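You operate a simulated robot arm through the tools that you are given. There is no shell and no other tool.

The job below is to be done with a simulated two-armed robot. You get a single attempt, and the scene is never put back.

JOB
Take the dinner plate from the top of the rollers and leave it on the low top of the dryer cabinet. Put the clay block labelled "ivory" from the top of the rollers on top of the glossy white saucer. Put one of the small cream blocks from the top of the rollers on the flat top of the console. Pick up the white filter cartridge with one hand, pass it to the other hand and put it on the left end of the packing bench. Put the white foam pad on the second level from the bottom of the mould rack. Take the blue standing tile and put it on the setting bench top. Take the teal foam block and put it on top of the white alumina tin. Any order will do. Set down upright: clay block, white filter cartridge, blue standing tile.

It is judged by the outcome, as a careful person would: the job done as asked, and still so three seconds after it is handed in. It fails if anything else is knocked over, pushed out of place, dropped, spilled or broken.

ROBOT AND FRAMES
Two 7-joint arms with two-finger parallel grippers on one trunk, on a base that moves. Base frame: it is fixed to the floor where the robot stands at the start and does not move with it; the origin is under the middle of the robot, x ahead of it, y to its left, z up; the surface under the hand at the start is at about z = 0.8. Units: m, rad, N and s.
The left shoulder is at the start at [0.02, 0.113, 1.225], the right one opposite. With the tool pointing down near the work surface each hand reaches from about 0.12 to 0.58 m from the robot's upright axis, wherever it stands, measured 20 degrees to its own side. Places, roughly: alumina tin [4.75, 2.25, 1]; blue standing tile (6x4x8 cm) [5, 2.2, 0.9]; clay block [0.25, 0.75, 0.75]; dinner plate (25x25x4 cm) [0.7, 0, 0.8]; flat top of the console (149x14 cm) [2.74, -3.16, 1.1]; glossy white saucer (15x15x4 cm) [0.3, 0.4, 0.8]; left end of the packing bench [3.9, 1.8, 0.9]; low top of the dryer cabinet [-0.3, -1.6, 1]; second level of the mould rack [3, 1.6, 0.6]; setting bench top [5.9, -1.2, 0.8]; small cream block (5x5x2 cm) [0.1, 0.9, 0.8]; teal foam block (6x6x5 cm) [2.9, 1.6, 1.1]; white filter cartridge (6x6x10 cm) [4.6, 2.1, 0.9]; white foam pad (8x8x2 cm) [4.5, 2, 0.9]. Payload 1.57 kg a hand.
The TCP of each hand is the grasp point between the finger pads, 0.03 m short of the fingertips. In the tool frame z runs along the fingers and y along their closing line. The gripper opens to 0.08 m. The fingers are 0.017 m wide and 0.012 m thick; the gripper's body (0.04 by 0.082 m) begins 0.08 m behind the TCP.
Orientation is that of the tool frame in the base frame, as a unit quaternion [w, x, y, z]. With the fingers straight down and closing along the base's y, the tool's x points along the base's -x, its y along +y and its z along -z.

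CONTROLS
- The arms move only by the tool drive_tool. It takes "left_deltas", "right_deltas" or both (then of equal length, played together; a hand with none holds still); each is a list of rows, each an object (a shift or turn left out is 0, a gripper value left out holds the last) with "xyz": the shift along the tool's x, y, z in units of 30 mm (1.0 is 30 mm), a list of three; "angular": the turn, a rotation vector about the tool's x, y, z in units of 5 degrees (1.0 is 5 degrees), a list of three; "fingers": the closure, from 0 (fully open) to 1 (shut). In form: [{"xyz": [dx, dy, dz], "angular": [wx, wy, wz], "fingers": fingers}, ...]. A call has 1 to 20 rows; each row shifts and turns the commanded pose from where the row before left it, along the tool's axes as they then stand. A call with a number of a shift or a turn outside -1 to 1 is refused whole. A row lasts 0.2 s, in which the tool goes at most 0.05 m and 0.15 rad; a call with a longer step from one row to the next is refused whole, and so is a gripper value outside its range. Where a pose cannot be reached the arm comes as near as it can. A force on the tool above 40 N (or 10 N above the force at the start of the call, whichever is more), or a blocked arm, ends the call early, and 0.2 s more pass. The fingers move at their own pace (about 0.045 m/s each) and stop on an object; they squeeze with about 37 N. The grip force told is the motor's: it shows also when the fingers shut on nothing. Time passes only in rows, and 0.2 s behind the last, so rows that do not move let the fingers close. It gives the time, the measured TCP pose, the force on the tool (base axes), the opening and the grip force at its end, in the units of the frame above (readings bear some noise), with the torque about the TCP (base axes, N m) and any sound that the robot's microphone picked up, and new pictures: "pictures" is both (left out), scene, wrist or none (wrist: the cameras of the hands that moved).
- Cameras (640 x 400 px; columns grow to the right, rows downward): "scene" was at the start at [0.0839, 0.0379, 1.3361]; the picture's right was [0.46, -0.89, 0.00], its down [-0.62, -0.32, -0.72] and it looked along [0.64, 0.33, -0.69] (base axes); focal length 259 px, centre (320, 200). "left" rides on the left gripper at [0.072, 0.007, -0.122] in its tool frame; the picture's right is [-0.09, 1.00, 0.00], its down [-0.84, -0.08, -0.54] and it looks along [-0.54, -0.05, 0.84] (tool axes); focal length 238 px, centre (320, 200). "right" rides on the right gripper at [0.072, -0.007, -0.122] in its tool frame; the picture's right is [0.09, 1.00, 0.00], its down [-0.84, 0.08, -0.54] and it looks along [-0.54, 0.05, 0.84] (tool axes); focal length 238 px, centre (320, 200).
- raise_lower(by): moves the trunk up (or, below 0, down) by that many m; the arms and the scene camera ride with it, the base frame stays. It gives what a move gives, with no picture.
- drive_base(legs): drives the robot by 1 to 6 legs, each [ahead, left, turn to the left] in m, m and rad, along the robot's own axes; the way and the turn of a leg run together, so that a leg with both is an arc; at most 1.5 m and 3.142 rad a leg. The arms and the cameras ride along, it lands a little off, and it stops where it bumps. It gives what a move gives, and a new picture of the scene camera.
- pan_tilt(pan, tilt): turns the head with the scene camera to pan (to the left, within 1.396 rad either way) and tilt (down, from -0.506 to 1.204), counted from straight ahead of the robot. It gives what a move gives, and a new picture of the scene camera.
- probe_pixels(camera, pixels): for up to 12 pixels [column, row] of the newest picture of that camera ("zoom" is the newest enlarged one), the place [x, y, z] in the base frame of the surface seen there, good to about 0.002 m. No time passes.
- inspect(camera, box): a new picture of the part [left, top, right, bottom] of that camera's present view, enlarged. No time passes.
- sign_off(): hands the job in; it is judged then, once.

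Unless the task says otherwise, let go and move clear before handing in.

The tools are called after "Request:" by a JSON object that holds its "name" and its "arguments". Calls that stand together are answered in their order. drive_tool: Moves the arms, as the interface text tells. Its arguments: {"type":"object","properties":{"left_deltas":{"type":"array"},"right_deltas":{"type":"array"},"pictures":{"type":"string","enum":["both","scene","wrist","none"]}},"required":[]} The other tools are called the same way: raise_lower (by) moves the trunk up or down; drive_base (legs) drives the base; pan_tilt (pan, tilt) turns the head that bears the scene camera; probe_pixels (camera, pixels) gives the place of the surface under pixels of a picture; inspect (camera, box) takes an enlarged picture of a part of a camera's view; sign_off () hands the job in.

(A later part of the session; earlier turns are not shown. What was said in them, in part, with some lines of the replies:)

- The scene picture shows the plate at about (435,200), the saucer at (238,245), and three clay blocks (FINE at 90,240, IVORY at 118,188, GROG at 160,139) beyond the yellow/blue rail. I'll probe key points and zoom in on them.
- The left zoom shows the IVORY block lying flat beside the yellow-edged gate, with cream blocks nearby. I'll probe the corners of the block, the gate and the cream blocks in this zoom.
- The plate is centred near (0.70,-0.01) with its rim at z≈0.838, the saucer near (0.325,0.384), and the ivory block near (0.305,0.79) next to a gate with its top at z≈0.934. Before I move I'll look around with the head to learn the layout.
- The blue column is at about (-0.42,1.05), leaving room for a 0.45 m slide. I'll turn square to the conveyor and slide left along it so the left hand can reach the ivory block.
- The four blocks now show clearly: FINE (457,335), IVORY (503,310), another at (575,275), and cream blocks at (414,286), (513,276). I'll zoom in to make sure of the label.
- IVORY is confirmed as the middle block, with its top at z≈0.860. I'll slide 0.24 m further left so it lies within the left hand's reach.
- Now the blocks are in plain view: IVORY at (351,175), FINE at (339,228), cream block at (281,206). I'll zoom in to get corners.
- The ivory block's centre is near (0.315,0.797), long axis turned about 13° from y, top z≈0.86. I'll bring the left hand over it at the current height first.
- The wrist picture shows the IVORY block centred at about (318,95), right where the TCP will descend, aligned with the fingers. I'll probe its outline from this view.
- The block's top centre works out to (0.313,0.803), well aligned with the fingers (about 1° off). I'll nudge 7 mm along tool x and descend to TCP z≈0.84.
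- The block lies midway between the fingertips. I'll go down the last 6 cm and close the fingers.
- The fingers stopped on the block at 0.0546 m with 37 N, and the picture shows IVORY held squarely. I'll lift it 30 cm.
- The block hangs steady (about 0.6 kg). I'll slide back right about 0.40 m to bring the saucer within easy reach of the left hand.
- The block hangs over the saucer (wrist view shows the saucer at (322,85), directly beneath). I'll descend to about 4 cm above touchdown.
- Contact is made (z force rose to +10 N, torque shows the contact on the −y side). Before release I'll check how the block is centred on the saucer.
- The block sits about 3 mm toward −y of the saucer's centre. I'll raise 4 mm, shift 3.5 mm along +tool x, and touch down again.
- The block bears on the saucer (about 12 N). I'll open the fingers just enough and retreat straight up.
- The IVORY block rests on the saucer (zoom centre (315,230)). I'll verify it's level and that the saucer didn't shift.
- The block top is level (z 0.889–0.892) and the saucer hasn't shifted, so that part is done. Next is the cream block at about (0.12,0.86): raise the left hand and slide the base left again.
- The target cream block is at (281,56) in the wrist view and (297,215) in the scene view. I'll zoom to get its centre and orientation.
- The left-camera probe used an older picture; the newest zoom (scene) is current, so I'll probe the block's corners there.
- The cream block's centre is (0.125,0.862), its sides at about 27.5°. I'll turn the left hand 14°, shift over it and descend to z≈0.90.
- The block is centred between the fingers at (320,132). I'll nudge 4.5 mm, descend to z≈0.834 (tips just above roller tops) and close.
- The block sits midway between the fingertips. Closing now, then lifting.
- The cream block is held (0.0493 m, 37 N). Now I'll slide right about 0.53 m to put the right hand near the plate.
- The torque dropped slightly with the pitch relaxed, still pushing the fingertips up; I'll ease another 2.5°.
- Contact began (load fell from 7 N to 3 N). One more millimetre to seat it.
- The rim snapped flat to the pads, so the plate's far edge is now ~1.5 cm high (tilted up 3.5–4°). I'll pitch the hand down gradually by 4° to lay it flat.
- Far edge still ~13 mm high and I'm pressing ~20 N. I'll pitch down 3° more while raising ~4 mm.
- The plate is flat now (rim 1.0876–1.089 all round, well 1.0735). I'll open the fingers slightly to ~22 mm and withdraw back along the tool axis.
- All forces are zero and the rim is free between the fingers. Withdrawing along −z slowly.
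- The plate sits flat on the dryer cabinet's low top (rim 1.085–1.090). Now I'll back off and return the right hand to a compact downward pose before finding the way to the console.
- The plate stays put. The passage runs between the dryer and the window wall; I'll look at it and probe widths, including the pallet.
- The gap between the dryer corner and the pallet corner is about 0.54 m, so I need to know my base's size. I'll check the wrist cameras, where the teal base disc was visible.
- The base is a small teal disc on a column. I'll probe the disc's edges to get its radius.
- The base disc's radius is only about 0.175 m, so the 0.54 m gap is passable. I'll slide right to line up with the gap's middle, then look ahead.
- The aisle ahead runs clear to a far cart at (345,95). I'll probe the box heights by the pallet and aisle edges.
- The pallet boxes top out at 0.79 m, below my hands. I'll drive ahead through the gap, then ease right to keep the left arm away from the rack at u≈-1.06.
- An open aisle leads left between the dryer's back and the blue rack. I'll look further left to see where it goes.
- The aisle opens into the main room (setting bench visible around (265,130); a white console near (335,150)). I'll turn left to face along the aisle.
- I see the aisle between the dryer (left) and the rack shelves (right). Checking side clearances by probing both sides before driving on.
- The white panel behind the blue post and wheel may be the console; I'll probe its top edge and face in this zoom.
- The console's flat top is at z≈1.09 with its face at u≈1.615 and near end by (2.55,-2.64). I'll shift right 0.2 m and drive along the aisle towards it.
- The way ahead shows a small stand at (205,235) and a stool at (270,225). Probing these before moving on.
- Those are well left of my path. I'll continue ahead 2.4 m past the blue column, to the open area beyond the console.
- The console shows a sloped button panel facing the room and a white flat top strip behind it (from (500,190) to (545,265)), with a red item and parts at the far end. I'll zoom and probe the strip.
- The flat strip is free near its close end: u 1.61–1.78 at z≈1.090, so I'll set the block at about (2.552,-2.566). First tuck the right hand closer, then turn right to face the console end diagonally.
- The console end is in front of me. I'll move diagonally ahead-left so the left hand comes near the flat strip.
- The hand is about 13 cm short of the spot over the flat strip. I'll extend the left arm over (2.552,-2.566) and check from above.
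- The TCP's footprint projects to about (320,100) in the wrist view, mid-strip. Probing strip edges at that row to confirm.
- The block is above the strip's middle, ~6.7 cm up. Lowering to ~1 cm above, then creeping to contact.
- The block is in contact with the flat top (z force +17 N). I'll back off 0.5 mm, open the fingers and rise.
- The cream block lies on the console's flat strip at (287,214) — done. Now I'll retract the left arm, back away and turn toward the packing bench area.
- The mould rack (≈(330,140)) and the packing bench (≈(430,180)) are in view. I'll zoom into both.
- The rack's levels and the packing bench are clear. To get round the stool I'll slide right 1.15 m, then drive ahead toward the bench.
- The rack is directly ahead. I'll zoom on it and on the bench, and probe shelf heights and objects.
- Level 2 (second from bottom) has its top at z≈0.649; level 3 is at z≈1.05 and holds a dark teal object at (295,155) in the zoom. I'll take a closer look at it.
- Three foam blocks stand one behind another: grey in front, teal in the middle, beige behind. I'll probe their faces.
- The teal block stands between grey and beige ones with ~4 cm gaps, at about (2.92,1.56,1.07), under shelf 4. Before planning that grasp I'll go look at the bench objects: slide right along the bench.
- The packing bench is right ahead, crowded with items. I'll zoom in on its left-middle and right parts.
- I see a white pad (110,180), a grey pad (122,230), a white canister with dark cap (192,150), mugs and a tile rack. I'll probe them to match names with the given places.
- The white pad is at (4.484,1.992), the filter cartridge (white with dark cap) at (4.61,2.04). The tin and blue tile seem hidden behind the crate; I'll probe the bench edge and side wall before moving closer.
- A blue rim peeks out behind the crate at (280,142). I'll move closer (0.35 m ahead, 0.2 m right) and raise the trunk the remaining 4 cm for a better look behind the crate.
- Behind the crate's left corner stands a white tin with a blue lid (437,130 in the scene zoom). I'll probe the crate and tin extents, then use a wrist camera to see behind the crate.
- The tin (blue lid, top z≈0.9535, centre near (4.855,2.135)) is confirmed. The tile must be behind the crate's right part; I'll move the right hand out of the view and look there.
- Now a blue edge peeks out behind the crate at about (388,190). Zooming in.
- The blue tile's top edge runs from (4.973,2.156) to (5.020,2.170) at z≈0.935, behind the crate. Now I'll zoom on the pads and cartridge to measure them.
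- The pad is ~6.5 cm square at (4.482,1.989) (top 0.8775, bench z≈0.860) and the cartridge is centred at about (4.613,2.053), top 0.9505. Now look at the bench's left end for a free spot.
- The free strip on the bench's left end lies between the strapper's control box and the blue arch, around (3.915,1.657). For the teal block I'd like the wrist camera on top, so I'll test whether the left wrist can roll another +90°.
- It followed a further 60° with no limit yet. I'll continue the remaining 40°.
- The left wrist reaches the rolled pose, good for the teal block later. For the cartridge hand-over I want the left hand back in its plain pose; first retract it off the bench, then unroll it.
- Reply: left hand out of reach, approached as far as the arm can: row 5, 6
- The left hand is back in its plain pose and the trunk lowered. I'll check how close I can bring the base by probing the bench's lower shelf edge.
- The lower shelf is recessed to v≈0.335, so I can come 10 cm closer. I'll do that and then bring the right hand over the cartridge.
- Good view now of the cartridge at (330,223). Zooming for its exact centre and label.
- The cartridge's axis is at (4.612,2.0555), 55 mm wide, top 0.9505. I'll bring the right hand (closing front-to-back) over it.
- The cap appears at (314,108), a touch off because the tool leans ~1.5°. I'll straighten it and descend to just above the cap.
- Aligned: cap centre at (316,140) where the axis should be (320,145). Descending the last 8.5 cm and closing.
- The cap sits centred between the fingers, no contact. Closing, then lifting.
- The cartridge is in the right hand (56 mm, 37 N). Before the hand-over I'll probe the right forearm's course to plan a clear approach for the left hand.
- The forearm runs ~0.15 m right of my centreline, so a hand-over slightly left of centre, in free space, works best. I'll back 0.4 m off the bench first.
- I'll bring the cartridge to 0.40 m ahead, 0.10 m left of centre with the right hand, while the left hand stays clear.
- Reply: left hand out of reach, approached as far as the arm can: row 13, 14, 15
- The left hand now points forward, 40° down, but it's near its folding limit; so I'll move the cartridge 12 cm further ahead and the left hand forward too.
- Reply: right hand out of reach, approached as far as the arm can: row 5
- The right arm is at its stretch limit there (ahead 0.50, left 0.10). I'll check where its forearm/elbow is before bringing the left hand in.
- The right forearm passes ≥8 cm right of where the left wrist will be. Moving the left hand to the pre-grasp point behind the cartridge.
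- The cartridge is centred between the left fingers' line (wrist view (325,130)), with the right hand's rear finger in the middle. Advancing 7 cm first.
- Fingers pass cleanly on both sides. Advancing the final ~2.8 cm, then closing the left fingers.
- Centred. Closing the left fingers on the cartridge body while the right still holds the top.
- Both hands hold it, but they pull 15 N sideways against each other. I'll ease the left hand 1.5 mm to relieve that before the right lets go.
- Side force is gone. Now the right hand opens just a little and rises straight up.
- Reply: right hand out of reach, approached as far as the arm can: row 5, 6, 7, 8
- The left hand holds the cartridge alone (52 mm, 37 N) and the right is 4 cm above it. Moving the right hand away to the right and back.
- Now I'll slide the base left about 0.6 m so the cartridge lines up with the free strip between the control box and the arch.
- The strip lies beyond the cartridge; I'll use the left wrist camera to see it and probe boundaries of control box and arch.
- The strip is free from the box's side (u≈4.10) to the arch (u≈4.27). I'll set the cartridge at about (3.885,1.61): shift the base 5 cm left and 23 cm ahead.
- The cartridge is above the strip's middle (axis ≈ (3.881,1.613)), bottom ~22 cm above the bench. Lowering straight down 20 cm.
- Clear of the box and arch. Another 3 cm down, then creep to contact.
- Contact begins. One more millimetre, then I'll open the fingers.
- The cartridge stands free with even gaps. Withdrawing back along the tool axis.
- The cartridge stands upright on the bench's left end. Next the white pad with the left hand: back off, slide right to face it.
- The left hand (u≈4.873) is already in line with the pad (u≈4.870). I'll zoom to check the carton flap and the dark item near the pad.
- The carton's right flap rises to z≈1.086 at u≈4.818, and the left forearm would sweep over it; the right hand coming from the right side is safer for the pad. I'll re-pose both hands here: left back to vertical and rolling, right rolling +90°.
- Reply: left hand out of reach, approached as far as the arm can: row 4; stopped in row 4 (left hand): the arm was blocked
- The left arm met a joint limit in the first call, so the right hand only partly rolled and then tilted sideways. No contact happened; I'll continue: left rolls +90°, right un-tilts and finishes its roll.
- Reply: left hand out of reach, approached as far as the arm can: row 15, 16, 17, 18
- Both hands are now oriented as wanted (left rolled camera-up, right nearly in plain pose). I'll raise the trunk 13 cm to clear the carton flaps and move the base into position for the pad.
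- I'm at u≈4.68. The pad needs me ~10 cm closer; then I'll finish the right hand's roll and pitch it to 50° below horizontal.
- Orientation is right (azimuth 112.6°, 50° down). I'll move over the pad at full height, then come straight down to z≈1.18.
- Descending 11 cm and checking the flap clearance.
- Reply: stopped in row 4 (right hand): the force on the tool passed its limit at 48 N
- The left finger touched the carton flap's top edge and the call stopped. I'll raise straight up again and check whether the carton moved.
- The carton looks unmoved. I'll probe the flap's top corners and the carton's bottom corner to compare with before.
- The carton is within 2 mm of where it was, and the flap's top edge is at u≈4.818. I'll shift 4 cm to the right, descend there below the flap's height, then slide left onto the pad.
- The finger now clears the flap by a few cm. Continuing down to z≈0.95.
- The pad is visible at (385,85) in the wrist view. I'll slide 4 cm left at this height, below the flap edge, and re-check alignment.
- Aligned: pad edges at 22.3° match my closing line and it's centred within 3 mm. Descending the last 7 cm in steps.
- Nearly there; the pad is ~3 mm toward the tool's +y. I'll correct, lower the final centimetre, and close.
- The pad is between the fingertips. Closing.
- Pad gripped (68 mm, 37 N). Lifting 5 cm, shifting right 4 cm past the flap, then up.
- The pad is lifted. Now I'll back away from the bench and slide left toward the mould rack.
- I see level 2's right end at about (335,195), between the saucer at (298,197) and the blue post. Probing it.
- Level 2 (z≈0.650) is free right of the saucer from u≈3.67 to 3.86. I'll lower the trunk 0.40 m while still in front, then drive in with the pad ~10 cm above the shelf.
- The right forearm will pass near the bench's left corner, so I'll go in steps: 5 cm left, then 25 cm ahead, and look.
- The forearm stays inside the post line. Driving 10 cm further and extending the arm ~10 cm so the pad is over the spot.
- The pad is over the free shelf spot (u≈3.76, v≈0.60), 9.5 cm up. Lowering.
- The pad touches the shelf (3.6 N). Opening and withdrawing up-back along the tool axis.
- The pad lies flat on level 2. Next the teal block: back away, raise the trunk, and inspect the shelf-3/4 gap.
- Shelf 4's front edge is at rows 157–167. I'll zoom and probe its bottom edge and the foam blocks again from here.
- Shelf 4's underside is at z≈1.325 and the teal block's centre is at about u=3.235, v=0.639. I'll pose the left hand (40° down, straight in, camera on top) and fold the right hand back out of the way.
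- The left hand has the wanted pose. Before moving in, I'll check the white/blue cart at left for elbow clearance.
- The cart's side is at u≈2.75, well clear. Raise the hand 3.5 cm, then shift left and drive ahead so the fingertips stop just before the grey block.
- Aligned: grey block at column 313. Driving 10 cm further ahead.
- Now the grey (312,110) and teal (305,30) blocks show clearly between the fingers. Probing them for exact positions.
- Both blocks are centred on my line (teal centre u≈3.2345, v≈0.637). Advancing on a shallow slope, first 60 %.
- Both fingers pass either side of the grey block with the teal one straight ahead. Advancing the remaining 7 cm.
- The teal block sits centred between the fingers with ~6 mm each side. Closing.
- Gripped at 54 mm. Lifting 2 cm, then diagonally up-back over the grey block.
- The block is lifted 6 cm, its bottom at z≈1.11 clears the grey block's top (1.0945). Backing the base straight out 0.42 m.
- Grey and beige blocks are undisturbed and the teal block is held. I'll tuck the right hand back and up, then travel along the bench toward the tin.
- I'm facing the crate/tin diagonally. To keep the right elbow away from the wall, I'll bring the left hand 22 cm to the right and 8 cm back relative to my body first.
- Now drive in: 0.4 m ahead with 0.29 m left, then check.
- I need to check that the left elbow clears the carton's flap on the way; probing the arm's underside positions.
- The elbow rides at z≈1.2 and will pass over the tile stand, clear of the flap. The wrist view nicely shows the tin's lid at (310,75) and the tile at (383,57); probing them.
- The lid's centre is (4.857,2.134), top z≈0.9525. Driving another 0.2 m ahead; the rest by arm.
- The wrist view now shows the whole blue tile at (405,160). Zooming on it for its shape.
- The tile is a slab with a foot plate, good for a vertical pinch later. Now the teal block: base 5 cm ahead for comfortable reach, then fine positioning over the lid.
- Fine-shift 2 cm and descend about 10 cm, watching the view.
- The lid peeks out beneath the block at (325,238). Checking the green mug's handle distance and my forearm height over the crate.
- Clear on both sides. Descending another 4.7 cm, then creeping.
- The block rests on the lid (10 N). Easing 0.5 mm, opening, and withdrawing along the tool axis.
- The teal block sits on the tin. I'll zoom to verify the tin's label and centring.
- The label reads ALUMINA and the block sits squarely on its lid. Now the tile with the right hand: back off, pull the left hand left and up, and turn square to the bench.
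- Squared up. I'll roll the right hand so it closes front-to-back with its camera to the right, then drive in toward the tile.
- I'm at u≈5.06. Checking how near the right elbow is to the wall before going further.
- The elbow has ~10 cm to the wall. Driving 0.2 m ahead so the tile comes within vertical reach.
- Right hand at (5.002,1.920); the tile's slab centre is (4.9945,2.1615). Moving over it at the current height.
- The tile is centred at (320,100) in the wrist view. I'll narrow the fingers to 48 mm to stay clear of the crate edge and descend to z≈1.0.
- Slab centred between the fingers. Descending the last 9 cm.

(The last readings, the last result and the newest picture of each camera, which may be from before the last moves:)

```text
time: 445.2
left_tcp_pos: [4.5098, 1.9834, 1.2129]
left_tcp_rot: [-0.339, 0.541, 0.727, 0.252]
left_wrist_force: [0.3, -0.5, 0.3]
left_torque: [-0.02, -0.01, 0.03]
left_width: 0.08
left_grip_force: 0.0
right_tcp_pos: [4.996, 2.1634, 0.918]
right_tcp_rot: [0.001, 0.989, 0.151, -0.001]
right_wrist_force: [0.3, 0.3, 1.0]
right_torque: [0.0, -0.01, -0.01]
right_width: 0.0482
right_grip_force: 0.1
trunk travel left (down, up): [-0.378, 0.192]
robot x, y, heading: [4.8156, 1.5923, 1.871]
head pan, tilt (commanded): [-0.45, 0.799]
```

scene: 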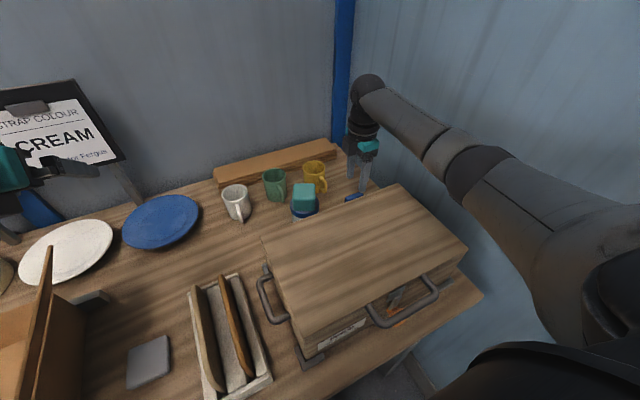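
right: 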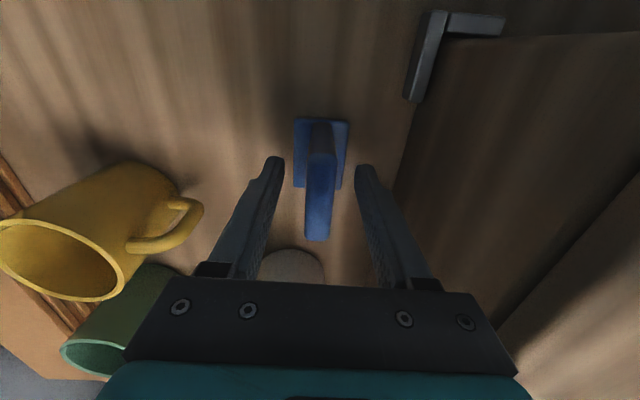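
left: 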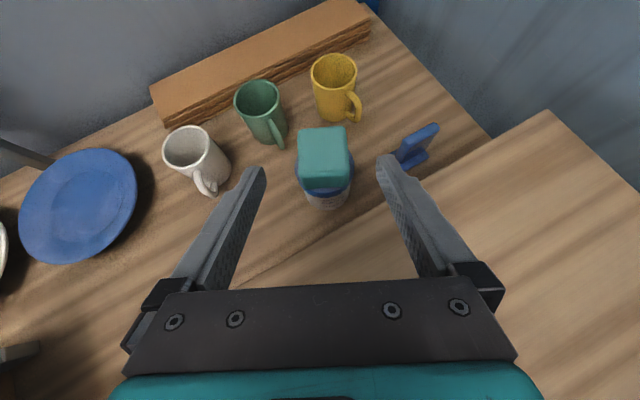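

The slab is midway between the fingers. Closing, then lifting.

Request:
{"name": "drive_tool", "arguments": {"right_deltas": [{"fingers": 0.7}, {"fingers": 1}, {"fingers": 1}, {"fingers": 1}, {"fingers": 1}], "pictures": "none"}}

Request:
{"name": "drive_tool", "arguments": {"right_deltas": [{"xyz": [0, 0, -0.3]}, {"xyz": [0, 0, -0.6]}, {"xyz": [0, 0, -0.9]}, {"xyz": [0, 0, -0.9]}, {"xyz": [0, 0, -0.9]}, {"xyz": [0, 0, -0.9]}, {"xyz": [0, 0, -0.9]}, {"xyz": [0, 0, -0.9]}, {"xyz": [0, 0, -0.9]}, {"xyz": [0, 0, -0.9]}, {"xyz": [0, 0, -0.9]}, {}]}}

```text
time: 446.4
left_tcp_pos: [4.5086, 1.9838, 1.2103]
left_tcp_rot: [-0.339, 0.541, 0.727, 0.252]
left_wrist_force: [0.1, 0.2, -0.4]
left_torque: [-0.02, 0.0, -0.03]
left_width: 0.0798
left_grip_force: 0.0
right_tcp_pos: [4.9954, 2.1636, 0.9172]
right_tcp_rot: [0.001, 0.989, 0.151, 0.0]
right_wrist_force: [-0.3, 0.3, 0.2]
right_torque: [0.04, 0.03, 0.02]
right_width: 0.0155
right_grip_force: 31.2
trunk travel left (down, up): [-0.378, 0.192]
robot x, y, heading: [4.8137, 1.5914, 1.869]
head pan, tilt (commanded): [-0.45, 0.799]
```

```text
time: 449.0
left_tcp_pos: [4.5097, 1.9843, 1.2118]
left_tcp_rot: [-0.339, 0.541, 0.727, 0.252]
left_wrist_force: [0.1, 0.5, 0.7]
left_torque: [0.01, -0.04, 0.01]
left_width: 0.0799
left_grip_force: 0.1
right_tcp_pos: [4.9962, 2.1643, 1.188]
right_tcp_rot: [0.002, 0.989, 0.15, -0.001]
right_wrist_force: [0.2, -0.1, -0.9]
right_torque: [0.03, -0.01, 0.01]
right_width: 0.0155
right_grip_force: 31.0
trunk travel left (down, up): [-0.378, 0.192]
robot x, y, heading: [4.8136, 1.5883, 1.867]
head pan, tilt (commanded): [-0.45, 0.799]
```

scene: 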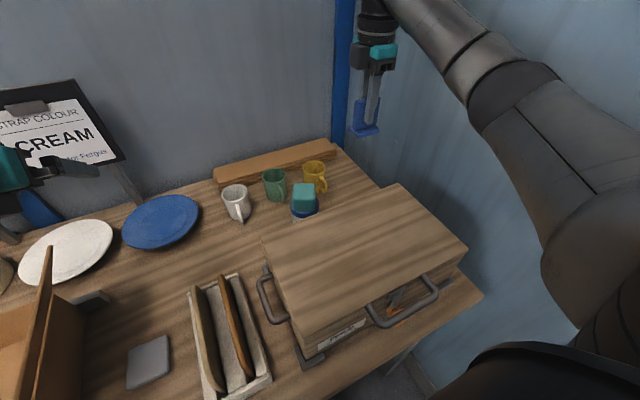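
right: 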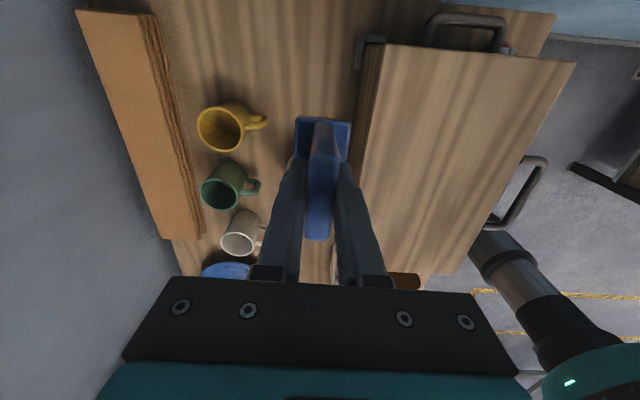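

The tile is held upright (15.5 mm, 31 N), bottom well above the crate. Backing away 0.6 m and looking toward the setting bench.

Request:
{"name": "drive_base", "arguments": {"legs": [[-0.65, 0, 0]]}}

Request:
{"name": "pan_tilt", "arguments": {"pan": -1.2, "tilt": 0.45}}

```text
time: 452.7
left_tcp_pos: [4.701, 1.3538, 1.2121]
left_tcp_rot: [-0.34, 0.539, 0.728, 0.252]
left_wrist_force: [-0.5, -1.4, -0.1]
left_torque: [-0.01, 0.0, -0.01]
left_width: 0.0797
left_grip_force: 0.0
right_tcp_pos: [5.1854, 1.5355, 1.1875]
right_tcp_rot: [0.001, 0.988, 0.152, -0.001]
right_wrist_force: [0.5, -0.6, -1.0]
right_torque: [0.03, 0.01, -0.01]
right_width: 0.0154
right_grip_force: 30.7
trunk travel left (down, up): [-0.378, 0.192]
robot x, y, heading: [5.0077, 0.9607, 1.876]
head pan, tilt (commanded): [-0.45, 0.799]
```

scene: 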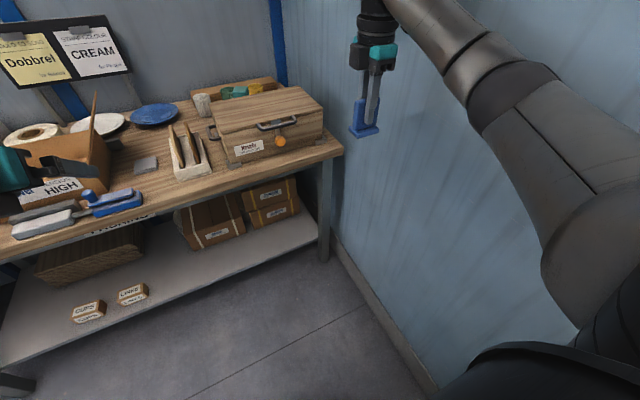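

```text
time: 453.8
left_tcp_pos: [4.7, 1.3536, 1.2107]
left_tcp_rot: [-0.34, 0.538, 0.729, 0.251]
left_wrist_force: [0.1, -0.3, -0.8]
left_torque: [0.02, 0.01, -0.02]
left_width: 0.08
left_grip_force: 0.1
right_tcp_pos: [5.1861, 1.5347, 1.1875]
right_tcp_rot: [0.001, 0.988, 0.152, 0.0]
right_wrist_force: [0.1, -0.2, -0.9]
right_torque: [-0.01, -0.03, 0.0]
right_width: 0.0157
right_grip_force: 30.8
trunk travel left (down, up): [-0.378, 0.192]
robot x, y, heading: [5.0068, 0.9593, 1.871]
head pan, tilt (commanded): [-1.201, 0.45]
```

scene: 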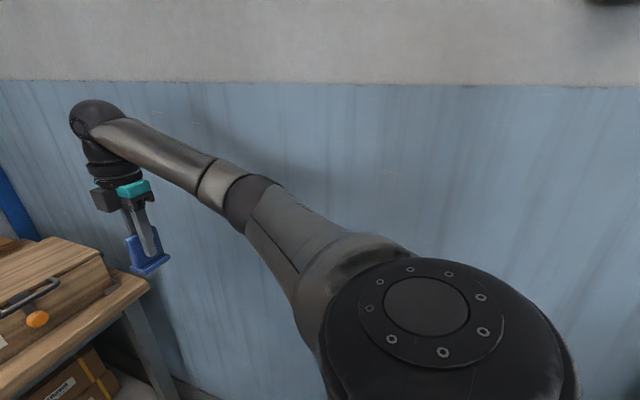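

I'm close to the side wall, so first slide left 0.85 m into the open, then turn right and look for the setting bench.

Request:
{"name": "drive_base", "arguments": {"legs": [[0, 0.85, 0], [-0.6, 0, 0]]}}

Request:
{"name": "pan_tilt", "arguments": {"pan": -1.3, "tilt": 0.4}}

```text
time: 461.3
left_tcp_pos: [4.0526, 0.5272, 1.2113]
left_tcp_rot: [-0.341, 0.536, 0.731, 0.25]
left_wrist_force: [0.2, 0.4, 0.5]
left_torque: [0.0, -0.01, 0.02]
left_width: 0.08
left_grip_force: 0.0
right_tcp_pos: [4.5357, 0.7129, 1.1883]
right_tcp_rot: [0.001, 0.988, 0.157, -0.001]
right_wrist_force: [-0.3, -0.8, -1.6]
right_torque: [0.01, 0.0, 0.0]
right_width: 0.0152
right_grip_force: 30.8
trunk travel left (down, up): [-0.378, 0.192]
robot x, y, heading: [4.3625, 0.1394, 1.881]
head pan, tilt (commanded): [-1.201, 0.45]
```

scene: 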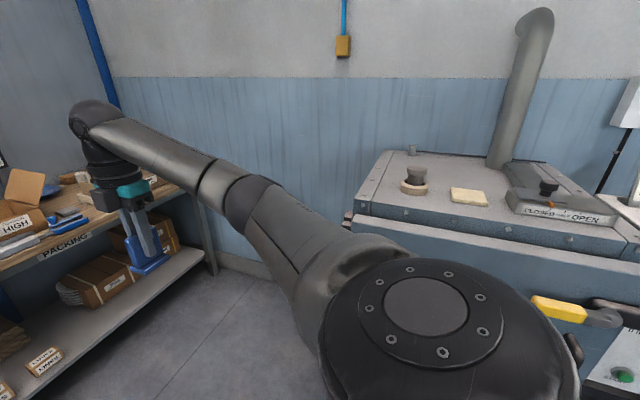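

```text
time: 462.0
left_tcp_pos: [4.0539, 0.5269, 1.212]
left_tcp_rot: [-0.34, 0.536, 0.731, 0.25]
left_wrist_force: [0.4, 0.3, -0.2]
left_torque: [0.01, 0.03, 0.01]
left_width: 0.0799
left_grip_force: 0.1
right_tcp_pos: [4.5352, 0.7128, 1.1866]
right_tcp_rot: [0.001, 0.988, 0.157, -0.001]
right_wrist_force: [0.0, 0.1, -1.0]
right_torque: [0.02, -0.01, 0.0]
right_width: 0.0156
right_grip_force: 31.2
trunk travel left (down, up): [-0.378, 0.192]
robot x, y, heading: [4.3636, 0.1402, 1.878]
head pan, tilt (commanded): [-1.3, 0.4]
```

scene: 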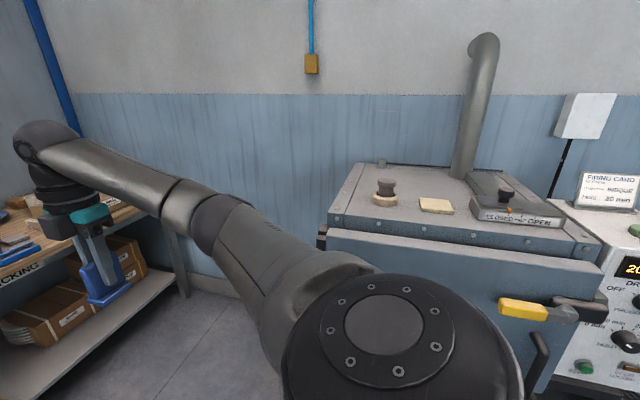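

The kiln stands to my right. I'll probe its front to keep distance while going past it.

Request:
{"name": "probe_pixels", "arguments": {"camera": "scene", "pixels": [[335, 235], [450, 260], [595, 275], [520, 310], [540, 370], [620, 300], [580, 370], [240, 310]]}}

```text
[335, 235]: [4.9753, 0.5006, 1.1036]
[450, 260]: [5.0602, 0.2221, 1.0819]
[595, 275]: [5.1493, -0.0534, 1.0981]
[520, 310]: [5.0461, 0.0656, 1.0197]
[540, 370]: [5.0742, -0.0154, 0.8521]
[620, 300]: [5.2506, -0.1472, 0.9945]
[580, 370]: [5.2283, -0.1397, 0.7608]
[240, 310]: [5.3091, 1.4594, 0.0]
```

The kiln's front is at u≈4.90, 0.3 m from my right elbow's path. I'll reverse 1.4 m past it, then look right again.

Request:
{"name": "drive_base", "arguments": {"legs": [[-1.4, 0.05, -0.01]]}}

Request:
{"name": "pan_tilt", "arguments": {"pan": -1.39, "tilt": 0.4}}

```text
time: 468.9
left_tcp_pos: [4.4211, -0.8131, 1.2112]
left_tcp_rot: [-0.336, 0.55, 0.721, 0.256]
left_wrist_force: [0.6, 0.0, -1.2]
left_torque: [-0.01, 0.04, -0.01]
left_width: 0.0799
left_grip_force: 0.0
right_tcp_pos: [4.9091, -0.6457, 1.1861]
right_tcp_rot: [0.001, 0.99, 0.139, 0.0]
right_wrist_force: [-0.3, 0.4, -1.3]
right_torque: [-0.01, 0.01, -0.03]
right_width: 0.0154
right_grip_force: 31.4
trunk travel left (down, up): [-0.378, 0.192]
robot x, y, heading: [4.7159, -1.214, 1.843]
head pan, tilt (commanded): [-1.3, 0.4]
```

scene: 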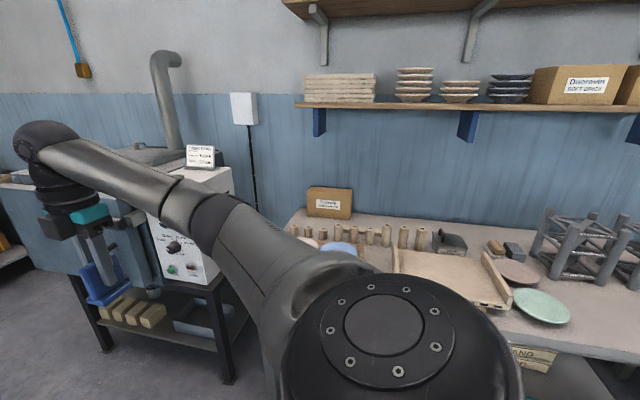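

```text
time: 469.6
left_tcp_pos: [4.4204, -0.8127, 1.2107]
left_tcp_rot: [-0.336, 0.55, 0.72, 0.257]
left_wrist_force: [0.4, 0.4, 0.3]
left_torque: [-0.02, -0.01, 0.01]
left_width: 0.0801
left_grip_force: 0.1
right_tcp_pos: [4.9107, -0.6458, 1.1872]
right_tcp_rot: [0.001, 0.99, 0.138, 0.0]
right_wrist_force: [-0.3, -1.0, -0.1]
right_torque: [-0.02, 0.02, 0.03]
right_width: 0.0154
right_grip_force: 30.7
trunk travel left (down, up): [-0.378, 0.192]
robot x, y, heading: [4.7148, -1.2138, 1.84]
head pan, tilt (commanded): [-1.389, 0.4]
```

scene: 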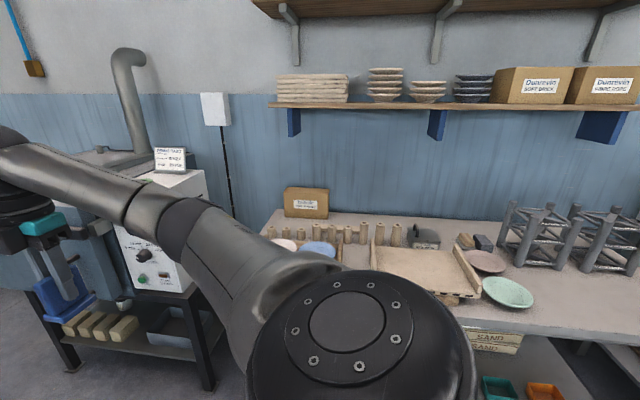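

The setting bench (props, kiln shelf, green plate) is to my right. Probing its front edge before turning toward it.

Request:
{"name": "probe_pixels", "arguments": {"camera": "scene", "pixels": [[480, 325], [560, 330], [620, 320], [500, 345], [570, 300], [625, 290], [400, 280], [290, 245], [510, 290], [470, 240]]}}

```text
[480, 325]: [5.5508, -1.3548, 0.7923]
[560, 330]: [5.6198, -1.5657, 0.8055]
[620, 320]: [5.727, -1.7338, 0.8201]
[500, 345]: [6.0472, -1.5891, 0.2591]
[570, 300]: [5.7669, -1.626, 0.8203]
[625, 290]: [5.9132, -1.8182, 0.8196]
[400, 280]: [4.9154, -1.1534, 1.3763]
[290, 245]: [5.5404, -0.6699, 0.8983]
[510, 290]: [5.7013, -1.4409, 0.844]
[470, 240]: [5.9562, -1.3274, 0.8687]
```

The bench's front edge is at u≈4.91 with its top at z≈0.82. Turning right to face it squarely.

Request:
{"name": "drive_base", "arguments": {"legs": [[0, 0, -1.54]]}}

Request:
{"name": "pan_tilt", "arguments": {"pan": -0.15, "tilt": 0.6}}

```text
time: 473.8
left_tcp_pos: [5.1095, -0.9077, 1.2111]
left_tcp_rot: [-0.061, 0.897, 0.131, 0.418]
left_wrist_force: [0.9, 0.8, -1.0]
left_torque: [0.01, -0.02, -0.02]
left_width: 0.08
left_grip_force: 0.1
right_tcp_pos: [5.2873, -1.3937, 1.1869]
right_tcp_rot: [0.0, 0.805, -0.594, -0.001]
right_wrist_force: [0.0, -0.7, -1.3]
right_torque: [0.0, 0.0, -0.02]
right_width: 0.0155
right_grip_force: 31.0
trunk travel left (down, up): [-0.378, 0.192]
robot x, y, heading: [4.7106, -1.2145, 0.293]
head pan, tilt (commanded): [-1.389, 0.4]
```

scene: 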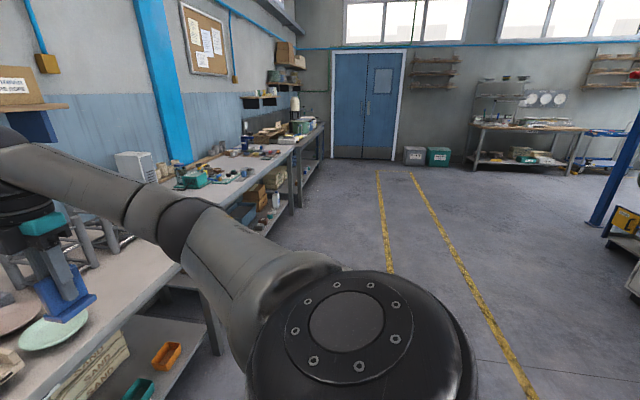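

```text
time: 475.2
left_tcp_pos: [5.1096, -0.9086, 1.2115]
left_tcp_rot: [-0.061, 0.897, 0.131, 0.418]
left_wrist_force: [-0.8, 0.6, -0.2]
left_torque: [0.03, -0.01, 0.03]
left_width: 0.0802
left_grip_force: 0.0
right_tcp_pos: [5.2873, -1.3942, 1.1886]
right_tcp_rot: [0.001, 0.805, -0.593, -0.001]
right_wrist_force: [-0.8, 0.7, -1.0]
right_torque: [0.01, 0.02, 0.0]
right_width: 0.0154
right_grip_force: 31.0
trunk travel left (down, up): [-0.378, 0.192]
robot x, y, heading: [4.7134, -1.2132, 0.291]
head pan, tilt (commanded): [-0.15, 0.6]
```

scene: 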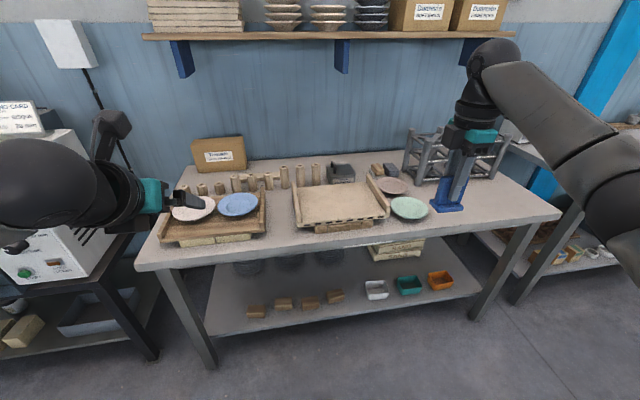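

The bench is in view. I'll zoom to find a free area for the tile and confirm this is the setting bench.

Request:
{"name": "inspect", "arguments": {"camera": "scene", "box": [120, 130, 380, 280]}}

Request:
{"name": "inspect", "arguments": {"camera": "scene", "box": [360, 110, 600, 280]}}

Request:
{"name": "probe_pixels", "arguments": {"camera": "scene", "pixels": [[450, 225], [500, 215], [520, 200], [450, 200], [280, 230], [285, 210], [470, 190], [410, 209], [330, 235], [550, 215], [390, 187], [430, 180]]}}

```text
2.46 times, centred on (250, 205) of scene
```

zoom: 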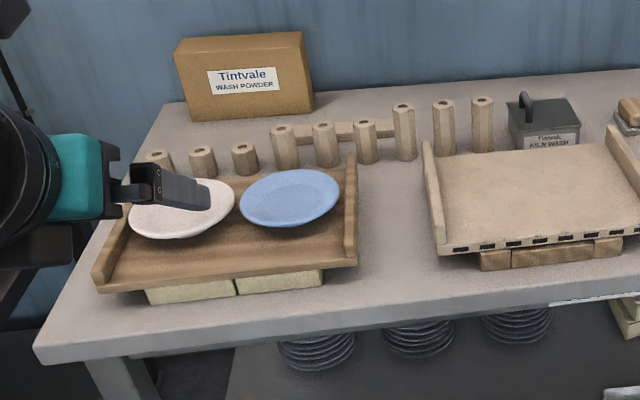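

```text
2.35 times, centred on (480, 195) of scene
```

zoom: 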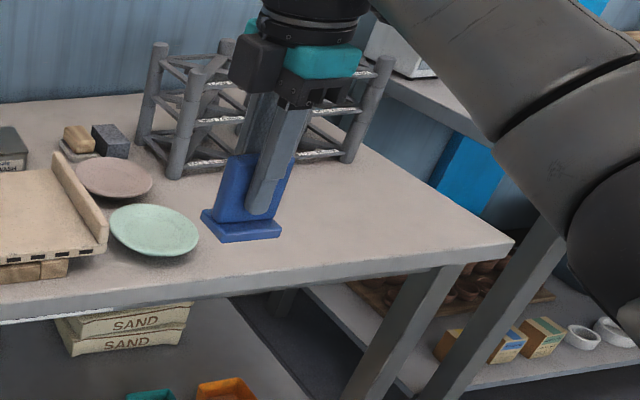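

```text
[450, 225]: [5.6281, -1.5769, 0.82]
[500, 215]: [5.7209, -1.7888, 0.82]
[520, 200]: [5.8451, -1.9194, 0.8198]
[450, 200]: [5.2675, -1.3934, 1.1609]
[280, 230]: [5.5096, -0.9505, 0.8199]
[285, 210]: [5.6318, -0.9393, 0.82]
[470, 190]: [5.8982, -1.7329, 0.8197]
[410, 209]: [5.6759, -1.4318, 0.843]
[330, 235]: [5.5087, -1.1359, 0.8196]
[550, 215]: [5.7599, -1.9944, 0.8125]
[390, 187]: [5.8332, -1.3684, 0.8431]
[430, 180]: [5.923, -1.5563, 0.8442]
```

The bench's right front area around (5.79,-1.70) is free. I'll slide right 0.44 m and drive ahead 0.3 m with the tile held high.

Request:
{"name": "drive_base", "arguments": {"legs": [[0, -0.44, 0.006], [0.3, 0, 0]]}}

Request:
{"name": "pan_tilt", "arguments": {"pan": -0.4, "tilt": 0.8}}

```text
time: 479.6
left_tcp_pos: [5.5299, -1.2397, 1.2106]
left_tcp_rot: [-0.062, 0.897, 0.132, 0.418]
left_wrist_force: [-0.2, 0.1, -0.7]
left_torque: [0.03, 0.03, -0.03]
left_width: 0.0799
left_grip_force: 0.0
right_tcp_pos: [5.7075, -1.7253, 1.1865]
right_tcp_rot: [0.0, 0.805, -0.593, -0.001]
right_wrist_force: [-0.6, 1.0, -0.1]
right_torque: [-0.02, 0.01, 0.0]
right_width: 0.0155
right_grip_force: 31.3
trunk travel left (down, up): [-0.378, 0.192]
robot x, y, heading: [5.1356, -1.5456, 0.294]
head pan, tilt (commanded): [-0.15, 0.6]
```

scene: 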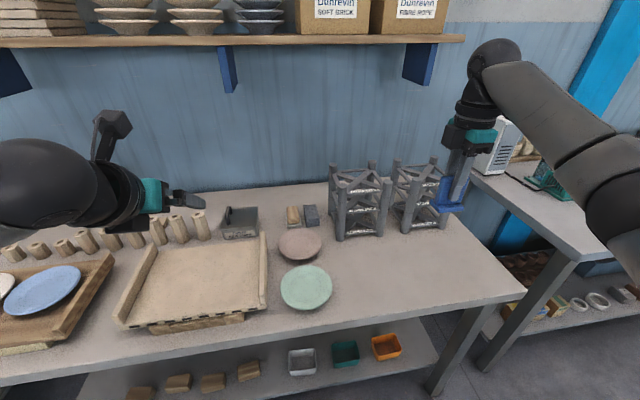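

```text
time: 480.3
left_tcp_pos: [5.5292, -1.2395, 1.2109]
left_tcp_rot: [-0.061, 0.896, 0.131, 0.419]
left_wrist_force: [0.3, 0.9, 0.1]
left_torque: [-0.02, -0.01, 0.01]
left_width: 0.0798
left_grip_force: 0.0
right_tcp_pos: [5.7087, -1.7248, 1.1872]
right_tcp_rot: [0.0, 0.805, -0.593, -0.001]
right_wrist_force: [-0.2, 0.2, -1.2]
right_torque: [0.0, -0.01, 0.0]
right_width: 0.0154
right_grip_force: 31.2
trunk travel left (down, up): [-0.378, 0.192]
robot x, y, heading: [5.1343, -1.5417, 0.298]
head pan, tilt (commanded): [-0.4, 0.799]
```

scene: 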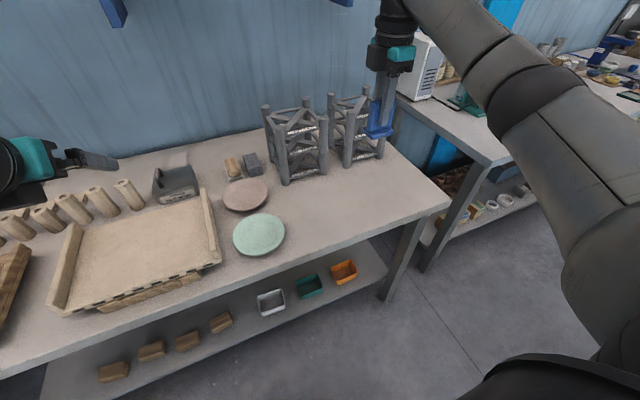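

Good view. Probing the free space around the intended spot, including the wire cages' front legs.

Request:
{"name": "probe_pixels", "arguments": {"camera": "scene", "pixels": [[370, 195], [340, 200], [400, 195], [380, 157], [350, 165], [325, 172], [290, 182], [430, 200], [360, 225], [285, 235], [395, 160], [440, 215]]}}

```text
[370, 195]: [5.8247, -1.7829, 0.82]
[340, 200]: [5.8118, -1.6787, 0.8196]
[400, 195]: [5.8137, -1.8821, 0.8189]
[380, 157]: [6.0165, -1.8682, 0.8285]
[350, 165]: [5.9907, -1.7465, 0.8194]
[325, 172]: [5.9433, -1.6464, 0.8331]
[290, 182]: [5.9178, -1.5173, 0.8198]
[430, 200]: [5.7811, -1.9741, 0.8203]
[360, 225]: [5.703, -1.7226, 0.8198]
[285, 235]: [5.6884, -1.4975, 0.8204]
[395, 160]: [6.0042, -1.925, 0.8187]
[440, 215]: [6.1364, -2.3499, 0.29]
```

The spot (5.79,-1.71) has free space all round. Driving 8.5 cm ahead and lowering the trunk 0.15 m to ease the reach.

Request:
{"name": "drive_base", "arguments": {"legs": [[0.085, 0, 0]]}}

Request:
{"name": "raise_lower", "arguments": {"by": -0.15}}

Request:
{"name": "inspect", "arguments": {"camera": "right", "box": [0, 0, 640, 400]}}

```text
time: 481.4
left_tcp_pos: [5.6135, -1.2155, 1.2105]
left_tcp_rot: [-0.061, 0.897, 0.13, 0.418]
left_wrist_force: [0.5, 0.6, 1.0]
left_torque: [0.0, 0.02, -0.01]
left_width: 0.0803
left_grip_force: 0.2
right_tcp_pos: [5.79, -1.7015, 1.1869]
right_tcp_rot: [0.0, 0.805, -0.593, -0.001]
right_wrist_force: [0.4, -0.4, -1.4]
right_torque: [-0.02, 0.02, -0.01]
right_width: 0.0155
right_grip_force: 31.5
trunk travel left (down, up): [-0.378, 0.192]
robot x, y, heading: [5.2171, -1.5193, 0.291]
head pan, tilt (commanded): [-0.4, 0.799]
```

scene: 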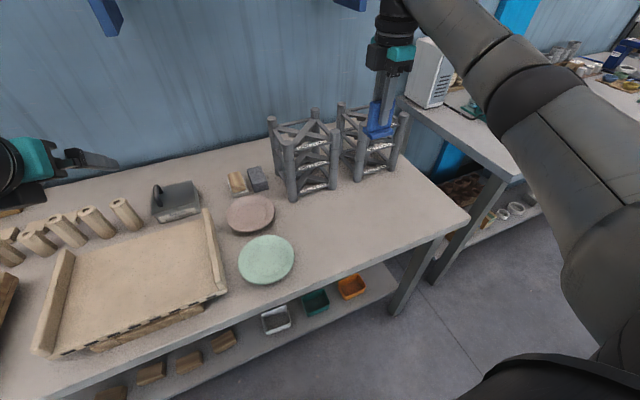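

```text
time: 483.2
left_tcp_pos: [5.6122, -1.2148, 1.0614]
left_tcp_rot: [-0.06, 0.897, 0.13, 0.419]
left_wrist_force: [0.0, 0.5, 0.5]
left_torque: [-0.03, -0.01, 0.04]
left_width: 0.08
left_grip_force: 0.1
right_tcp_pos: [5.791, -1.7009, 1.038]
right_tcp_rot: [0.0, 0.805, -0.593, -0.001]
right_wrist_force: [0.4, 1.3, -1.3]
right_torque: [0.01, 0.0, 0.0]
right_width: 0.0156
right_grip_force: 30.8
trunk travel left (down, up): [-0.228, 0.342]
robot x, y, heading: [5.219, -1.5194, 0.292]
head pan, tilt (commanded): [-0.4, 0.799]
```

```text
1.00 times, centred on (320, 200) of right (not enlarged: the box is as wide or as high as the picture)
```

zoom: 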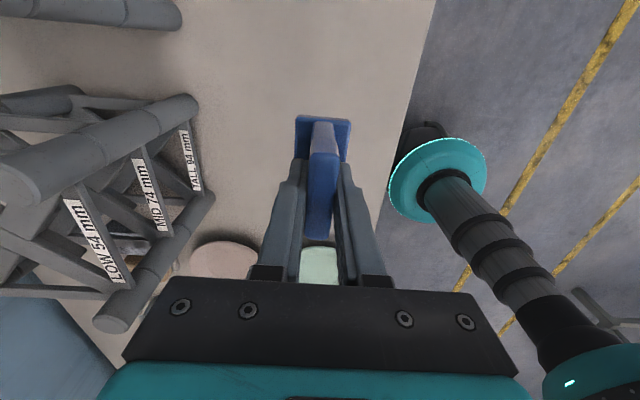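

The tile hangs upright over clear bench, with the wire cage 15 cm beyond. Lowering 15 cm.

Request:
{"name": "drive_tool", "arguments": {"right_deltas": [{"xyz": [0, 0, 0.8]}, {"xyz": [0, 0, 0.9]}, {"xyz": [0, 0, 0.9]}, {"xyz": [0, 0, 0.9]}, {"xyz": [0, 0, 0.9]}, {"xyz": [0, 0, 0.5]}, {}]}}

```text
time: 484.8
left_tcp_pos: [5.6114, -1.2148, 1.0623]
left_tcp_rot: [-0.061, 0.897, 0.131, 0.418]
left_wrist_force: [0.3, -0.3, 1.1]
left_torque: [0.02, 0.01, -0.02]
left_width: 0.0801
left_grip_force: 0.0
right_tcp_pos: [5.7883, -1.7004, 0.8894]
right_tcp_rot: [0.001, 0.805, -0.594, -0.001]
right_wrist_force: [-0.5, -0.4, -0.4]
right_torque: [-0.02, 0.04, -0.02]
right_width: 0.0155
right_grip_force: 31.3
trunk travel left (down, up): [-0.228, 0.342]
robot x, y, heading: [5.2167, -1.5194, 0.291]
head pan, tilt (commanded): [-0.4, 0.799]
```

scene: 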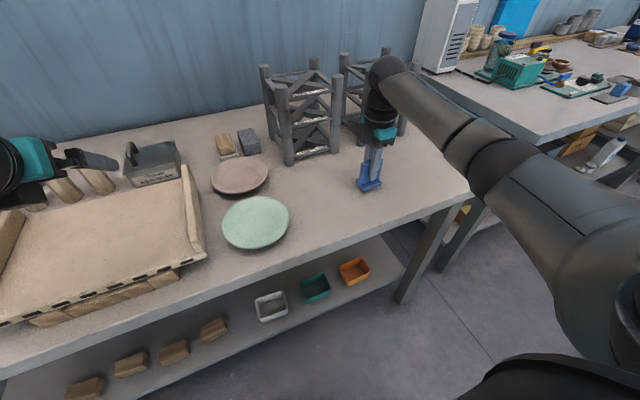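
right: 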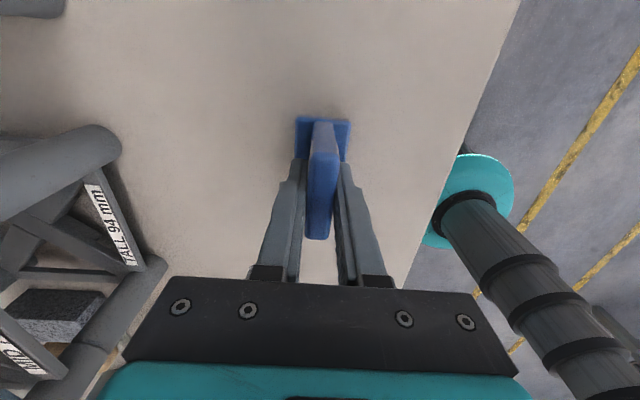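

12 mm to go and no contact. Creeping down.

Request:
{"name": "drive_tool", "arguments": {"right_deltas": [{"xyz": [0, 0, 0.15]}, {"xyz": [0, 0, 0.12]}, {}], "pictures": "none"}}

Request:
{"name": "drive_tool", "arguments": {"right_deltas": [{"xyz": [0, 0, 0.08]}, {}], "pictures": "none"}}

```text
time: 485.6
left_tcp_pos: [5.6121, -1.2147, 1.0614]
left_tcp_rot: [-0.061, 0.897, 0.131, 0.419]
left_wrist_force: [-1.4, -0.1, 0.5]
left_torque: [0.02, 0.0, 0.04]
left_width: 0.0801
left_grip_force: 0.1
right_tcp_pos: [5.7891, -1.7007, 0.8813]
right_tcp_rot: [0.0, 0.805, -0.593, -0.001]
right_wrist_force: [0.2, -0.8, -1.5]
right_torque: [-0.02, 0.01, 0.01]
right_width: 0.0156
right_grip_force: 31.3
trunk travel left (down, up): [-0.228, 0.342]
robot x, y, heading: [5.215, -1.5188, 0.295]
head pan, tilt (commanded): [-0.4, 0.799]
```

```text
time: 486.2
left_tcp_pos: [5.6115, -1.2149, 1.0617]
left_tcp_rot: [-0.061, 0.896, 0.131, 0.419]
left_wrist_force: [-0.1, 0.5, -0.4]
left_torque: [-0.01, 0.06, 0.0]
left_width: 0.0799
left_grip_force: 0.2
right_tcp_pos: [5.7891, -1.6999, 0.8801]
right_tcp_rot: [0.001, 0.805, -0.594, -0.001]
right_wrist_force: [-0.1, 0.4, -0.6]
right_torque: [0.0, 0.0, 0.03]
right_width: 0.0158
right_grip_force: 31.0
trunk travel left (down, up): [-0.228, 0.342]
robot x, y, heading: [5.2187, -1.5187, 0.296]
head pan, tilt (commanded): [-0.4, 0.799]
```

Request:
{"name": "drive_tool", "arguments": {"right_deltas": [{"xyz": [0, 0, 0.06]}, {}], "pictures": "none"}}

Request:
{"name": "drive_tool", "arguments": {"right_deltas": [{"xyz": [0, 0, 0.04]}, {}], "pictures": "none"}}

```text
time: 486.8
left_tcp_pos: [5.6114, -1.2146, 1.0609]
left_tcp_rot: [-0.061, 0.897, 0.131, 0.419]
left_wrist_force: [-0.4, -0.3, 0.2]
left_torque: [0.0, -0.02, 0.01]
left_width: 0.0802
left_grip_force: 0.0
right_tcp_pos: [5.7889, -1.7001, 0.8786]
right_tcp_rot: [0.0, 0.805, -0.593, -0.001]
right_wrist_force: [-0.1, 0.6, -1.9]
right_torque: [0.0, 0.0, 0.0]
right_width: 0.0154
right_grip_force: 31.3
trunk travel left (down, up): [-0.228, 0.342]
robot x, y, heading: [5.2158, -1.5175, 0.293]
head pan, tilt (commanded): [-0.4, 0.799]
```

```text
time: 487.4
left_tcp_pos: [5.6119, -1.2153, 1.0615]
left_tcp_rot: [-0.061, 0.897, 0.131, 0.418]
left_wrist_force: [-0.3, -0.6, 0.4]
left_torque: [-0.02, 0.01, -0.02]
left_width: 0.0799
left_grip_force: 0.0
right_tcp_pos: [5.7898, -1.7, 0.8778]
right_tcp_rot: [-0.001, 0.805, -0.594, -0.001]
right_wrist_force: [1.0, 0.9, 4.1]
right_torque: [0.02, 0.02, -0.02]
right_width: 0.0155
right_grip_force: 31.4
trunk travel left (down, up): [-0.228, 0.342]
robot x, y, heading: [5.2149, -1.5172, 0.293]
head pan, tilt (commanded): [-0.4, 0.799]
```

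The tile stands on the bench (≈5 N). Opening the fingers and rising straight up.

Request:
{"name": "drive_tool", "arguments": {"right_deltas": [{"xyz": [0, 0, 0.02]}, {"fingers": 0.7}, {"fingers": 0.45}, {"fingers": 0.45}, {}], "pictures": "wrist"}}

Request:
{"name": "drive_tool", "arguments": {"right_deltas": [{"xyz": [0, 0, -0.2]}, {"xyz": [0, 0, -0.5]}, {"xyz": [0, 0, -0.8]}, {"xyz": [0, 0, -0.9]}, {"xyz": [0, 0, -0.9]}, {"xyz": [0, 0, -0.9]}, {"xyz": [0, 0, -0.9]}, {"xyz": [0, 0, -0.9]}, {"xyz": [0, 0, -0.9]}, {}]}}

```text
time: 488.6
left_tcp_pos: [5.6127, -1.2149, 1.0614]
left_tcp_rot: [-0.061, 0.897, 0.131, 0.418]
left_wrist_force: [0.9, -0.1, 0.1]
left_torque: [-0.03, -0.03, 0.02]
left_width: 0.0801
left_grip_force: 0.2
right_tcp_pos: [5.7885, -1.7004, 0.8761]
right_tcp_rot: [0.001, 0.805, -0.594, -0.001]
right_wrist_force: [-0.1, 0.1, 0.4]
right_torque: [0.01, -0.03, -0.01]
right_width: 0.0442
right_grip_force: 0.2
trunk travel left (down, up): [-0.228, 0.342]
robot x, y, heading: [5.2192, -1.5212, 0.29]
head pan, tilt (commanded): [-0.4, 0.799]
```

right: 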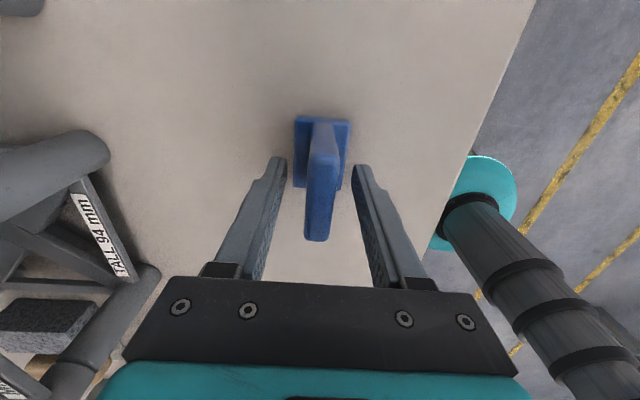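

```text
time: 490.8
left_tcp_pos: [5.6113, -1.2142, 1.0611]
left_tcp_rot: [-0.062, 0.897, 0.131, 0.418]
left_wrist_force: [0.7, 0.4, -1.0]
left_torque: [0.02, 0.03, 0.03]
left_width: 0.0801
left_grip_force: 0.0
right_tcp_pos: [5.7887, -1.7, 1.083]
right_tcp_rot: [0.0, 0.804, -0.594, 0.0]
right_wrist_force: [-0.4, -0.7, 0.5]
right_torque: [-0.01, 0.04, -0.03]
right_width: 0.0441
right_grip_force: 0.0
trunk travel left (down, up): [-0.228, 0.342]
robot x, y, heading: [5.2223, -1.521, 0.3]
head pan, tilt (commanded): [-0.4, 0.799]
```

scene: 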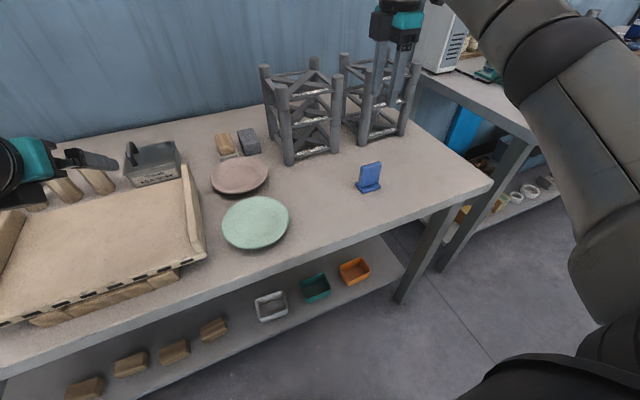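
right: 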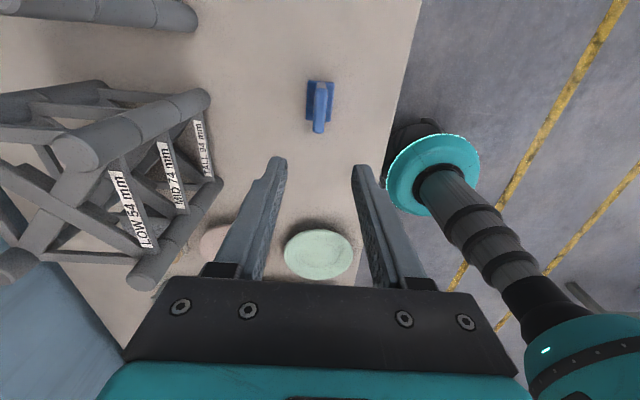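

The tile stands upright on the setting bench at (370,178). I'll back the robot clear and take a last look before handing in.

Request:
{"name": "drive_base", "arguments": {"legs": [[-0.5, 0, 0]]}}

Request:
{"name": "inspect", "arguments": {"camera": "scene", "box": [200, 60, 480, 260]}}

```text
time: 493.7
left_tcp_pos: [5.1281, -1.3599, 1.0613]
left_tcp_rot: [-0.062, 0.896, 0.133, 0.418]
left_wrist_force: [0.0, 0.9, -0.5]
left_torque: [0.02, 0.02, 0.01]
left_width: 0.0799
left_grip_force: 0.2
right_tcp_pos: [5.3091, -1.8433, 1.0829]
right_tcp_rot: [0.0, 0.806, -0.592, -0.001]
right_wrist_force: [-0.3, 0.4, -0.6]
right_torque: [0.0, 0.0, 0.0]
right_width: 0.0442
right_grip_force: 0.1
trunk travel left (down, up): [-0.228, 0.342]
robot x, y, heading: [4.7372, -1.669, 0.302]
head pan, tilt (commanded): [-0.4, 0.799]
```

scene: 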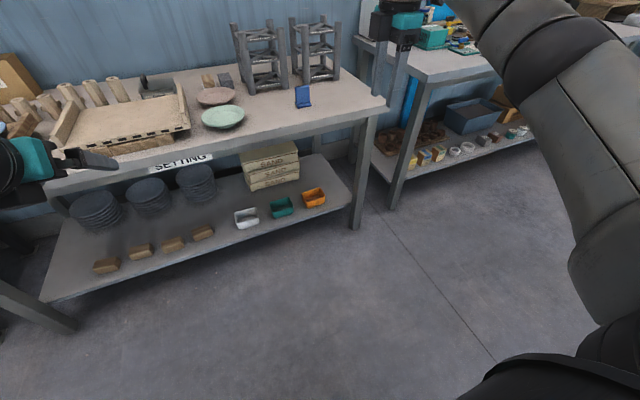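

```text
2.00 times, centred on (340, 160) of scene
```

zoom: 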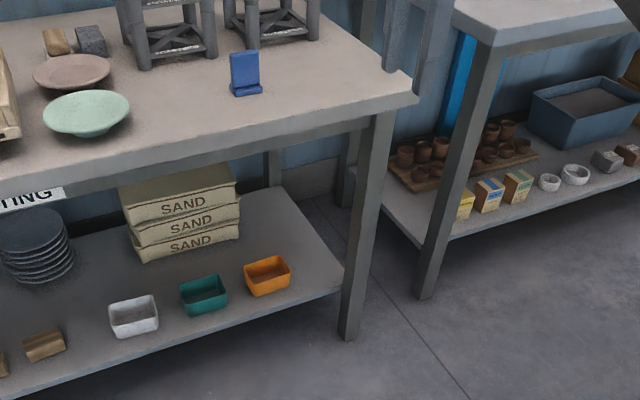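

The bench bears the sign "SETTING" and the tile stands upright on it at zoom (245,72). All seven parts are done and both hands are empty and clear, so I'll hand in the job.

Request:
{"name": "sign_off", "arguments": {}}

```text
The job is handed in.
```

All seven parts of the job are done and it is handed in; I have not seen how it was judged.

| Item | Where it is now |
|---|---|
| Dinner plate | Flat on the low top of the dryer cabinet |
| "Ivory" clay block | Upright on the glossy white saucer |
| Small cream block | On the flat top of the console, near its close end |
| White filter cartridge | Upright on the left end of the packing bench, passed from the right hand to the left |
| White foam pad | On the second level of the mould rack, at the right end |
| Teal foam block | On the lid of the white alumina tin |
| Blue standing tile | Upright on the setting bench top |

One thing went wrong along the way. While I was reaching for the foam pad, a finger touched the flap of the open carton on the packing bench (about 48 N) and the move stopped. Checked afterwards, the carton had moved by no more than about 2 mm and nothing fell.

Both hands were empty and clear of everything when I handed in.
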